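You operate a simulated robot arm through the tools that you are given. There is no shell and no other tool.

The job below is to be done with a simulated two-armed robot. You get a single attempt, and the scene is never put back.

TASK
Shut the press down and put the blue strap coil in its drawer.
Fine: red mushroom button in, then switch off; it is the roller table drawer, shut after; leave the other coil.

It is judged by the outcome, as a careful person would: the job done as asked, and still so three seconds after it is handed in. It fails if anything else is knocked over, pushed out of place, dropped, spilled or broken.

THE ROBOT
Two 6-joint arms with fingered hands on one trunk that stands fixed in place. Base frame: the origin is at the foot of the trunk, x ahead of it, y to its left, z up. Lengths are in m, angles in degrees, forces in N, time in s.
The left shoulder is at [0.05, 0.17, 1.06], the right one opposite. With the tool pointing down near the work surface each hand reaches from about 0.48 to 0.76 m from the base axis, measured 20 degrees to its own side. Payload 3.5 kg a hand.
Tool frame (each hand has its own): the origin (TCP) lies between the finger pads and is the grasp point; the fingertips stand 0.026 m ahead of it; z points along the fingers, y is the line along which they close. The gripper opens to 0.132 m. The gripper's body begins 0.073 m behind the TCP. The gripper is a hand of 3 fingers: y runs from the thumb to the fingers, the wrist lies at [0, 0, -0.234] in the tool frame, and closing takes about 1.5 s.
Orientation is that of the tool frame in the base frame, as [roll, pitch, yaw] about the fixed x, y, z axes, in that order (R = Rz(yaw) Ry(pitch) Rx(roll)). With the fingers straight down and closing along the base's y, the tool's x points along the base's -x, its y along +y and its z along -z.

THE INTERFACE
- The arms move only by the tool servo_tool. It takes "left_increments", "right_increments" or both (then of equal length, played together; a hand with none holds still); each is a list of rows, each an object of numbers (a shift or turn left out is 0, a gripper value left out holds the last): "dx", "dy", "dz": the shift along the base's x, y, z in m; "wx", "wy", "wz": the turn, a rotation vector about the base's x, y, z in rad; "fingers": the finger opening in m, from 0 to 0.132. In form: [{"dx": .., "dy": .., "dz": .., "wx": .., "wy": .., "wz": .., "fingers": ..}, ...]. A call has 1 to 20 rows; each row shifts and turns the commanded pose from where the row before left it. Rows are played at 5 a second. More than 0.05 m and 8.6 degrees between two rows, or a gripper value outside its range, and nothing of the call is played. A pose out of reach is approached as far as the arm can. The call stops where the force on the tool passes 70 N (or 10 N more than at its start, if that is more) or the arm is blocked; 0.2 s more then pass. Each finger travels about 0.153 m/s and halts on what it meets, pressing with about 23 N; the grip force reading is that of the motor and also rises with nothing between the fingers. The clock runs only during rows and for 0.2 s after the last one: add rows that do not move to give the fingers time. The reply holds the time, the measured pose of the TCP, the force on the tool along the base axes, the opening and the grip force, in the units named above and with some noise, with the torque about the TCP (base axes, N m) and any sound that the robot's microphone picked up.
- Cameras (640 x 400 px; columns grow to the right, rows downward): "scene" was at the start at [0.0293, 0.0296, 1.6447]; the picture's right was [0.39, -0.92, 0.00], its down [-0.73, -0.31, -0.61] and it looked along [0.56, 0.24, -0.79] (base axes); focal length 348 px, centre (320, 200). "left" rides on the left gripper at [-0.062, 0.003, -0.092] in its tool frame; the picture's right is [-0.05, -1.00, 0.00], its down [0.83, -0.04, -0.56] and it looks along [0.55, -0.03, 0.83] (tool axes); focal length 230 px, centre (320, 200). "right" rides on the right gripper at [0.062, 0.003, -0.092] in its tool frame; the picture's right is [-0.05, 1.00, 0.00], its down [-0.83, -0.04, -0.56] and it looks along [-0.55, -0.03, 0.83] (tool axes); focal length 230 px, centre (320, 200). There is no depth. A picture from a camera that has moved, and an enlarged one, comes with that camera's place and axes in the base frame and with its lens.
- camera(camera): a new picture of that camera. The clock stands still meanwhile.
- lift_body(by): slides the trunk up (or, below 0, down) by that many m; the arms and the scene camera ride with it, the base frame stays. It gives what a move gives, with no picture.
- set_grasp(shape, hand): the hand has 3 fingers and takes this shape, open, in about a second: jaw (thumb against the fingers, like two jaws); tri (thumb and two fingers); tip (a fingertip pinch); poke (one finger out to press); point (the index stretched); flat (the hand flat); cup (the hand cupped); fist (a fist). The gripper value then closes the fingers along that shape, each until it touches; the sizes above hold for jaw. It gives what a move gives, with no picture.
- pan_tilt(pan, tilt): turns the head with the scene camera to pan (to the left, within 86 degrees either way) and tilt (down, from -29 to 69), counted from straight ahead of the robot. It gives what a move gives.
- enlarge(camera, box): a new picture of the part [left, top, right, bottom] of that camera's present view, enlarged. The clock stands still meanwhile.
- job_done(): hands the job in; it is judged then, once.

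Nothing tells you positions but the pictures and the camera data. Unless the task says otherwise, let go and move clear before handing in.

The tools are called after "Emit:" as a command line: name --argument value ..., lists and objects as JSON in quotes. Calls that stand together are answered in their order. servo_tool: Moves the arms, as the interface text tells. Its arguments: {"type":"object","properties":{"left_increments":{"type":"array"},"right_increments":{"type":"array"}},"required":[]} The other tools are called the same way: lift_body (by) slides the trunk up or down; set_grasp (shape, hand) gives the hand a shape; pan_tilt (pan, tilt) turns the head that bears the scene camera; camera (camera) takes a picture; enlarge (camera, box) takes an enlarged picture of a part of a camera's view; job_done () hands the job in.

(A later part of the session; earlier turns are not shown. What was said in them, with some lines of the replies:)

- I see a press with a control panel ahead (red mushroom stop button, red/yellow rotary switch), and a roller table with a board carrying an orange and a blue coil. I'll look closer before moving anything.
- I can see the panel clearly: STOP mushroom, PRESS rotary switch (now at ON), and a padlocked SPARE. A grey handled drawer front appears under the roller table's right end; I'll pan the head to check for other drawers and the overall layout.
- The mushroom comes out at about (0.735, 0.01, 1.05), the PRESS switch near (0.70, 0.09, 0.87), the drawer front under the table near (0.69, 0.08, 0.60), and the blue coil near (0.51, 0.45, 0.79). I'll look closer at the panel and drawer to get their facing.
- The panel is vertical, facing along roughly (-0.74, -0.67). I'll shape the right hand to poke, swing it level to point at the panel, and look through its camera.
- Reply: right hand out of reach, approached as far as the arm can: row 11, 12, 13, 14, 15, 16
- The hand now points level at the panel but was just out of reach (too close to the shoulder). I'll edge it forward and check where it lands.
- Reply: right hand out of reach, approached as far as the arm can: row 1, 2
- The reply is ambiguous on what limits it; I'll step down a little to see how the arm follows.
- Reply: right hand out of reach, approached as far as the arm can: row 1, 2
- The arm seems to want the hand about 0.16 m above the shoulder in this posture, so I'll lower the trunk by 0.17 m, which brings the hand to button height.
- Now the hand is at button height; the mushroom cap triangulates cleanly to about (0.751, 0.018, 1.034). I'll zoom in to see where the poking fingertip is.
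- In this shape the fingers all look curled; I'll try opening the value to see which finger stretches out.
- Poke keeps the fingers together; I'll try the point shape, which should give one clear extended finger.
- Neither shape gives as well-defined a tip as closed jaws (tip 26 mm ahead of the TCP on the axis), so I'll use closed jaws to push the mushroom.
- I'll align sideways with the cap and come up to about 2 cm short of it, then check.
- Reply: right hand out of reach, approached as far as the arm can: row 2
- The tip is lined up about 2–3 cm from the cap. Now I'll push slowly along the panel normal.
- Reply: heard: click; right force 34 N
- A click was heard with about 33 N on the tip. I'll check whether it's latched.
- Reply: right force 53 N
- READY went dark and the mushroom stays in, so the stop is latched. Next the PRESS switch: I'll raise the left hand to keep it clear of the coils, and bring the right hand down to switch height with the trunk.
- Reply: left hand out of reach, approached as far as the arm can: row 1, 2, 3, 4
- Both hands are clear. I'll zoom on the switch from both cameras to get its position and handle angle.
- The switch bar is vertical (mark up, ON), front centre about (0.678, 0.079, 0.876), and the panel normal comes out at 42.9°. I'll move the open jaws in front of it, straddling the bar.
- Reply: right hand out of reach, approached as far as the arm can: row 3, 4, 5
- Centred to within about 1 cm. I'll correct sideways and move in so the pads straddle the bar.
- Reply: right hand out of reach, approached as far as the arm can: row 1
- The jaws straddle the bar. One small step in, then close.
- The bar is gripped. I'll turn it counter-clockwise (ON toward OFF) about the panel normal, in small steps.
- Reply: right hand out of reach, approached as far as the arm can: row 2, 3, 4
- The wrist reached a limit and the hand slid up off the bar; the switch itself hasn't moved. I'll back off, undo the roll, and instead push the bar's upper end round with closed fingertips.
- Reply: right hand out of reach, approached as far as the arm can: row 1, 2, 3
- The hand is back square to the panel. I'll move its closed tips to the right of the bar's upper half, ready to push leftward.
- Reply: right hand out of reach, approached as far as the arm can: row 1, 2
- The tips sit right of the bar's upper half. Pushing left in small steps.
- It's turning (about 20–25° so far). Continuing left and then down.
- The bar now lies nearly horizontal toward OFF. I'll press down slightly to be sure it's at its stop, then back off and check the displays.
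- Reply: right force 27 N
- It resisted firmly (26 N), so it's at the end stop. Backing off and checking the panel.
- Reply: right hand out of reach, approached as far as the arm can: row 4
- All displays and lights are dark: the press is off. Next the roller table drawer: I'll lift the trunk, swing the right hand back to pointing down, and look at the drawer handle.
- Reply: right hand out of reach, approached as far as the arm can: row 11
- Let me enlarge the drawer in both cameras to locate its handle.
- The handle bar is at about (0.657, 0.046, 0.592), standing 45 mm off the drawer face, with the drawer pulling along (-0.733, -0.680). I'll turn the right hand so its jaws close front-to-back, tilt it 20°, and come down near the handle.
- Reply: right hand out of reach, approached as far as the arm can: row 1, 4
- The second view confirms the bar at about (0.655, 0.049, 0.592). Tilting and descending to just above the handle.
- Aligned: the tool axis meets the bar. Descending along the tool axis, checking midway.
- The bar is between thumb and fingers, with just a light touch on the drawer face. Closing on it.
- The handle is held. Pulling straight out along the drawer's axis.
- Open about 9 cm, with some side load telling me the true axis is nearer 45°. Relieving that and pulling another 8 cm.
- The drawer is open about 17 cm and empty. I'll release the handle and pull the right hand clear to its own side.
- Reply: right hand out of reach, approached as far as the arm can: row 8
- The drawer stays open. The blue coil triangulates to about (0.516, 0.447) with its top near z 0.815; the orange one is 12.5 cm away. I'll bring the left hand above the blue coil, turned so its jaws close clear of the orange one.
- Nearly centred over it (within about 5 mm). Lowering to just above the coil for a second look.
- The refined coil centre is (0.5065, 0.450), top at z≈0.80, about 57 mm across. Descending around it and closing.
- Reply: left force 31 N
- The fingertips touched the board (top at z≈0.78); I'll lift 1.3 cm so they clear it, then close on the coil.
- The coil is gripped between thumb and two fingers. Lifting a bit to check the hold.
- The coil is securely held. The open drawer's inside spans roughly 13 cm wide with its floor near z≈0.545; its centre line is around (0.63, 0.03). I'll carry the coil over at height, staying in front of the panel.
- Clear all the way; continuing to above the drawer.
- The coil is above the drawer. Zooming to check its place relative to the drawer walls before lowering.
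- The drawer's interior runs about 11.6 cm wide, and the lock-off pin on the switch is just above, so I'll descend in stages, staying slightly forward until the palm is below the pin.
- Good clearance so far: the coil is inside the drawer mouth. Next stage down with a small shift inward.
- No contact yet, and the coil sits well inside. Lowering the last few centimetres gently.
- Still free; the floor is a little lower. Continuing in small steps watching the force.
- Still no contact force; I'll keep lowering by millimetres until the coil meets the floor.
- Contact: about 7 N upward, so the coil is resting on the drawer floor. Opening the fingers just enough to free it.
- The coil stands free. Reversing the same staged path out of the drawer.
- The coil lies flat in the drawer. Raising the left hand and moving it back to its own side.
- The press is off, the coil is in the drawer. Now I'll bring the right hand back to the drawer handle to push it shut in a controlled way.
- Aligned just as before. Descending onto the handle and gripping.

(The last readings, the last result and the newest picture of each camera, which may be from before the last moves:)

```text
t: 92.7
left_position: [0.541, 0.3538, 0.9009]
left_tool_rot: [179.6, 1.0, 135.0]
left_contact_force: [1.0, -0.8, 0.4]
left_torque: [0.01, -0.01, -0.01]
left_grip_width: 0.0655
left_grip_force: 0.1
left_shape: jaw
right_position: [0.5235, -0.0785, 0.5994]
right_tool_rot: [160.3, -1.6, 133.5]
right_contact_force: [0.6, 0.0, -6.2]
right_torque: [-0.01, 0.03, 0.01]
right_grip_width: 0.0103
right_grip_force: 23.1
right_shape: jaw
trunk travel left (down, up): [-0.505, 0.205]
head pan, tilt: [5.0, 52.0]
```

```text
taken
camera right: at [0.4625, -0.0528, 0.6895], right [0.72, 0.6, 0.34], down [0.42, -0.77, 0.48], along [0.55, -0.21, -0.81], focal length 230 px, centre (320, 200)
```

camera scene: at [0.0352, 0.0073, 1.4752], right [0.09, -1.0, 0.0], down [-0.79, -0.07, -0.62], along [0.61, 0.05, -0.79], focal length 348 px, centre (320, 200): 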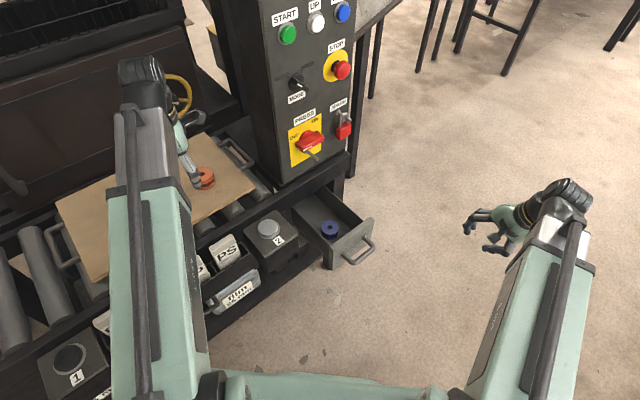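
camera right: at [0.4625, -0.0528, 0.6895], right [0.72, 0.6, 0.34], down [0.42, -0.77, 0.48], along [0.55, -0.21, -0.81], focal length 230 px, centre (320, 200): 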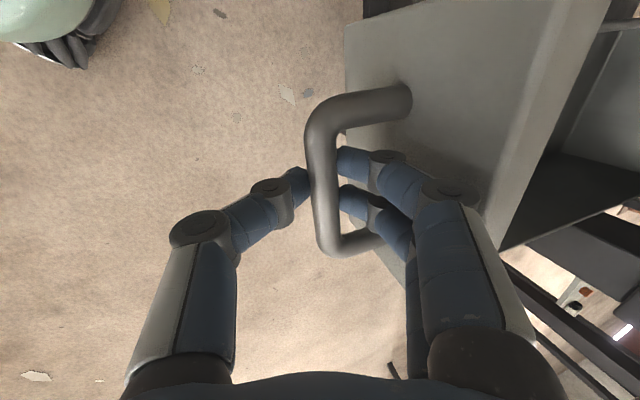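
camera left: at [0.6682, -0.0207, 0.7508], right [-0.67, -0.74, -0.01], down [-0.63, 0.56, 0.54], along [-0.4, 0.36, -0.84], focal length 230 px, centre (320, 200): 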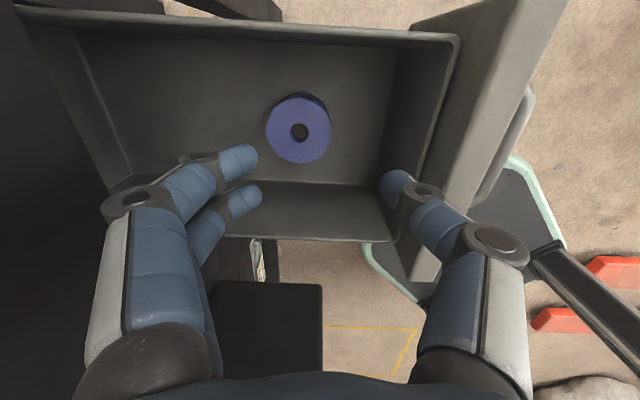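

Gripped. Pushing it in smoothly along the 45° axis.

Emit:
servo_tool --right_increments '[{"dx": 0.005, "dy": 0.0051}, {"dx": 0.0098, "dy": 0.01}, {"dx": 0.0098, "dy": 0.01}, {"dx": 0.0098, "dy": 0.01}, {"dx": 0.0098, "dy": 0.01}, {"dx": 0.0098, "dy": 0.01}, {"dx": 0.0098, "dy": 0.01}, {"dx": 0.0098, "dy": 0.01}, {"dx": 0.0098, "dy": 0.01}, {"dx": 0.0098, "dy": 0.01}, {"dx": 0.0098, "dy": 0.01}, {"dx": 0.0085, "dy": 0.0085}, {}]'

Emit:
camera --camera "scene"

```text
t: 95.5
left_position: [0.5423, 0.3534, 0.9025]
left_tool_rot: [179.6, 1.0, 135.0]
left_contact_force: [0.1, -0.8, -1.1]
left_torque: [-0.05, -0.02, -0.02]
left_grip_width: 0.0654
left_grip_force: 0.2
left_shape: jaw
right_position: [0.6355, 0.035, 0.6001]
right_tool_rot: [160.3, -1.6, 133.4]
right_contact_force: [9.1, -8.2, -4.7]
right_torque: [-0.12, -0.13, -0.09]
right_grip_width: 0.01
right_grip_force: 22.7
right_shape: jaw
trunk travel left (down, up): [-0.505, 0.205]
head pan, tilt: [5.0, 52.0]
```

```text
taken
camera scene: at [0.0363, 0.0068, 1.4751], right [0.09, -1.0, 0.0], down [-0.79, -0.07, -0.62], along [0.61, 0.05, -0.79], focal length 348 px, centre (320, 200)
```

scene: 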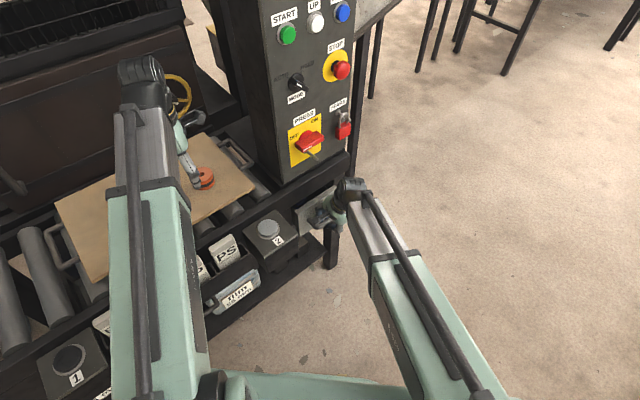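

Nearly shut. Pushing the last centimetre and a half until it meets its stop.

Emit:
servo_tool --right_increments '[{"dx": 0.006, "dy": 0.004}, {"dx": 0.005, "dy": 0.0045}, {"dx": 0.003, "dy": 0.003}, {"dx": 0.002, "dy": 0.002}, {"dx": 0.0015, "dy": 0.0015}, {}]'

Emit:
camera --camera "right"

```text
t: 96.9
left_position: [0.5412, 0.3518, 0.9032]
left_tool_rot: [179.6, 1.1, 135.1]
left_contact_force: [0.7, 0.3, -0.6]
left_torque: [0.01, 0.04, 0.02]
left_grip_width: 0.0658
left_grip_force: 0.1
left_shape: jaw
right_position: [0.6511, 0.0492, 0.5993]
right_tool_rot: [160.3, -1.6, 133.6]
right_contact_force: [-14.2, -16.2, 2.5]
right_torque: [-0.33, 0.33, 0.02]
right_grip_width: 0.0111
right_grip_force: 23.2
right_shape: jaw
trunk travel left (down, up): [-0.505, 0.205]
head pan, tilt: [5.0, 52.0]
```

```text
taken
camera right: at [0.5899, 0.0746, 0.6893], right [0.72, 0.6, 0.33], down [0.42, -0.77, 0.48], along [0.55, -0.21, -0.81], focal length 230 px, centre (320, 200)
```

right: 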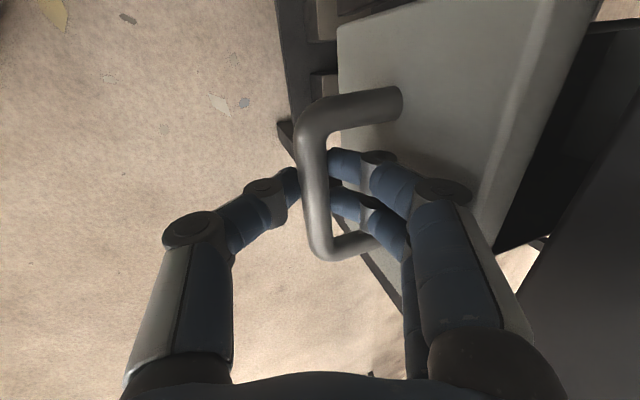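

Firm stop at about 21 N and back at its original closed position. Relieving, releasing, and backing straight out along the tool axis.

Emit:
servo_tool --right_increments '[{"dx": -0.0025, "dy": -0.0025}, {"fingers": 0.038}, {}, {}, {"dx": -0.0044, "dy": -0.0051, "dz": 0.0188}, {"dx": -0.0044, "dy": -0.0051, "dz": 0.0188}, {"dx": -0.0044, "dy": -0.0051, "dz": 0.0188}, {"dx": -0.0044, "dy": -0.0051, "dz": 0.0188}, {"dx": -0.02, "dy": -0.03, "dz": 0.01}, {"dx": -0.02, "dy": -0.03, "dz": 0.01}, {"dx": -0.02, "dy": -0.04}, {"dx": -0.01, "dy": -0.04}, {"dy": -0.04}, {"dy": -0.04}, {"dy": -0.04}, {}]'

Emit:
pan_tilt --pan 15 --tilt 50

Emit:
camera --camera "scene"

Emit:
enlarge --camera "scene" --box '[280, 130, 440, 250]'

Emit:
camera --camera "left"

```text
t: 100.3
left_position: [0.5421, 0.354, 0.9025]
left_tool_rot: [179.6, 1.0, 135.0]
left_contact_force: [0.4, -0.2, -0.4]
left_torque: [0.05, 0.01, -0.02]
left_grip_width: 0.0655
left_grip_force: 0.0
left_shape: jaw
right_position: [0.5616, -0.2327, 0.6959]
right_tool_rot: [160.2, -1.6, 133.5]
right_contact_force: [0.8, 0.6, -0.5]
right_torque: [0.0, 0.03, -0.01]
right_grip_width: 0.0377
right_grip_force: 0.1
right_shape: jaw
trunk travel left (down, up): [-0.505, 0.205]
head pan, tilt: [5.0, 52.0]
```

```text
t: 101.0
left_position: [0.5412, 0.3545, 0.9027]
left_tool_rot: [179.6, 1.1, 134.9]
left_contact_force: [0.2, -0.1, -0.3]
left_torque: [0.01, -0.01, -0.03]
left_grip_width: 0.0652
left_grip_force: 0.0
left_shape: jaw
right_position: [0.5619, -0.231, 0.6945]
right_tool_rot: [160.2, -1.6, 133.5]
right_contact_force: [0.1, -0.9, -0.2]
right_torque: [-0.01, 0.01, 0.01]
right_grip_width: 0.0375
right_grip_force: 0.1
right_shape: jaw
trunk travel left (down, up): [-0.505, 0.205]
head pan, tilt: [15.0, 50.0]
```

```text
taken
camera scene: at [0.0348, 0.0206, 1.4778], right [0.26, -0.97, 0.0], down [-0.74, -0.2, -0.64], along [0.62, 0.17, -0.77], focal length 348 px, centre (320, 200)
```

scene: 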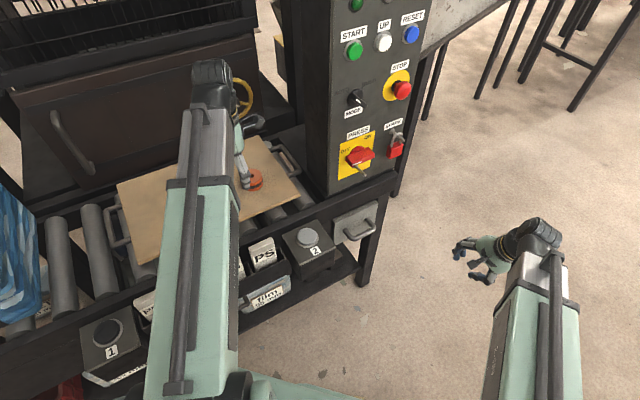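

```text
3.33 times, centred on (360, 190) of scene
camera zoom: at [0.0348, 0.0206, 1.4778], right [0.26, -0.97, 0.0], down [-0.74, -0.2, -0.64], along [0.62, 0.17, -0.77], focal length 1160 px, centre (187, 233)
```

zoom: 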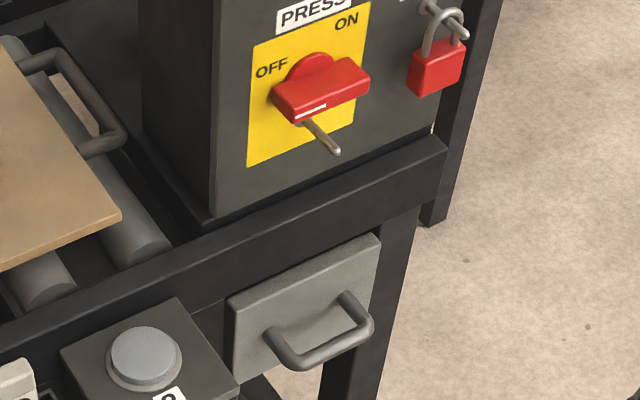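

```text
taken
camera left: at [0.5847, 0.3145, 0.9954], right [-0.67, -0.74, -0.01], down [-0.63, 0.56, 0.54], along [-0.4, 0.36, -0.84], focal length 230 px, centre (320, 200)
```

left: 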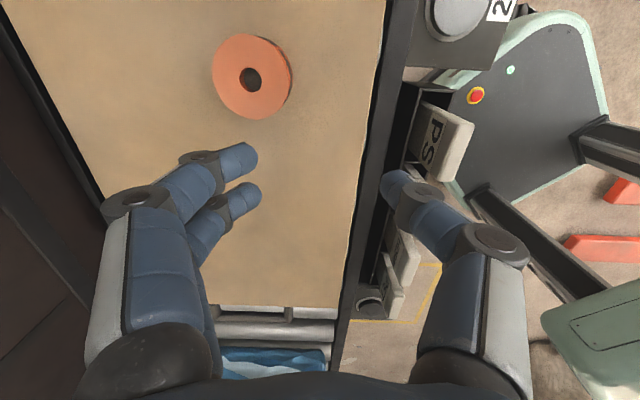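

The drawer is shut, the orange coil untouched. I'll raise the left hand a bit more and take one last look at the panel.

Emit:
servo_tool --left_increments '[{"dz": 0.03}, {"dz": 0.03}, {"dz": 0.03}, {}]'

Emit:
pan_tilt --pan 20 --tilt 32

Emit:
camera --camera "scene"

Emit:
enlarge --camera "scene" --box '[300, 20, 480, 200]'

```text
t: 102.0
left_position: [0.5424, 0.3531, 0.9929]
left_tool_rot: [179.6, 1.1, 135.0]
left_contact_force: [-1.0, -0.2, -0.1]
left_torque: [0.01, 0.0, 0.04]
left_grip_width: 0.0653
left_grip_force: 0.0
left_shape: jaw
right_position: [0.5627, -0.2311, 0.6941]
right_tool_rot: [160.2, -1.6, 133.4]
right_contact_force: [-0.1, 0.0, 0.4]
right_torque: [0.03, -0.01, -0.02]
right_grip_width: 0.0377
right_grip_force: 0.0
right_shape: jaw
trunk travel left (down, up): [-0.505, 0.205]
head pan, tilt: [15.0, 50.0]
```

```text
t: 102.8
left_position: [0.5422, 0.3543, 0.9912]
left_tool_rot: [179.6, 1.1, 135.0]
left_contact_force: [-0.9, -0.1, 0.0]
left_torque: [0.01, -0.03, -0.01]
left_grip_width: 0.0654
left_grip_force: 0.0
left_shape: jaw
right_position: [0.561, -0.2312, 0.6968]
right_tool_rot: [160.3, -1.6, 133.5]
right_contact_force: [0.0, -0.3, -0.3]
right_torque: [-0.02, -0.01, 0.01]
right_grip_width: 0.0377
right_grip_force: 0.0
right_shape: jaw
trunk travel left (down, up): [-0.505, 0.205]
head pan, tilt: [20.0, 32.0]
```

```text
taken
camera scene: at [0.0446, 0.0313, 1.5041], right [0.34, -0.94, 0.0], down [-0.5, -0.18, -0.85], along [0.8, 0.29, -0.53], focal length 348 px, centre (320, 200)
```

scene: 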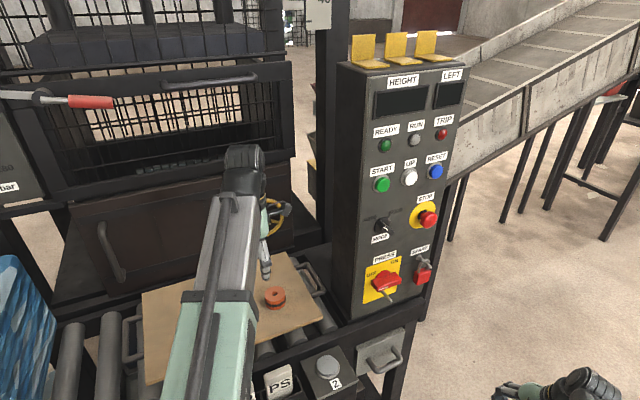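

```text
2.22 times, centred on (390, 110) of scene
camera zoom: at [0.0446, 0.0313, 1.5041], right [0.34, -0.94, 0.0], down [-0.5, -0.18, -0.85], along [0.8, 0.29, -0.53], focal length 773 px, centre (164, 400)
```

zoom: 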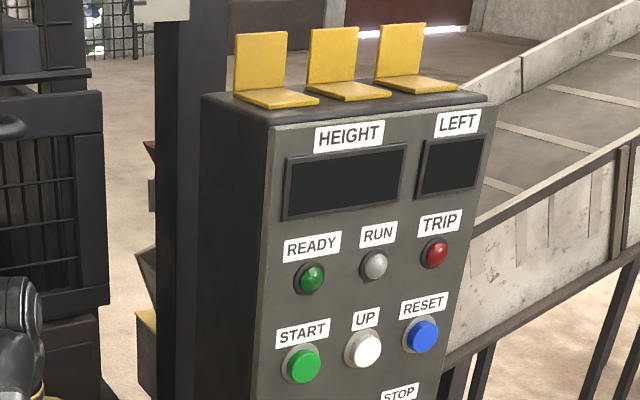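

The panel is dark, the mushroom is in, and the PRESS switch is at OFF. The blue coil is in the shut roller table drawer, the orange coil is where it was, and both hands are clear, so I'm handing in.

Emit:
job_done

```text
The job is handed in.
```

The press is shut down, and the blue strap coil is in the roller table drawer with the drawer shut. I've handed the job in, but no verdict has come back yet.

- **Shutdown:** I pushed the red mushroom button first. It clicked, stayed in, and the READY light went out. Then I turned the PRESS switch from ON to OFF, and the panel displays and lights are dark.
- **Switch:** My first grip on it slipped when the wrist reached its limit. The hand slid off without turning anything, so I pushed the bar round with closed fingers until it hit its stop.
- **Coil:** While I was getting a grip on the blue coil, the left fingertips pressed briefly on the board, at about 31 N. I saw no sign that the board or the orange coil moved. I set the blue coil flat on the drawer floor and pushed the drawer in until it stopped.
- **Left as it was:** The orange coil is still on the board, and I didn't see anything knocked over or pushed out of place. Both hands are empty and clear.
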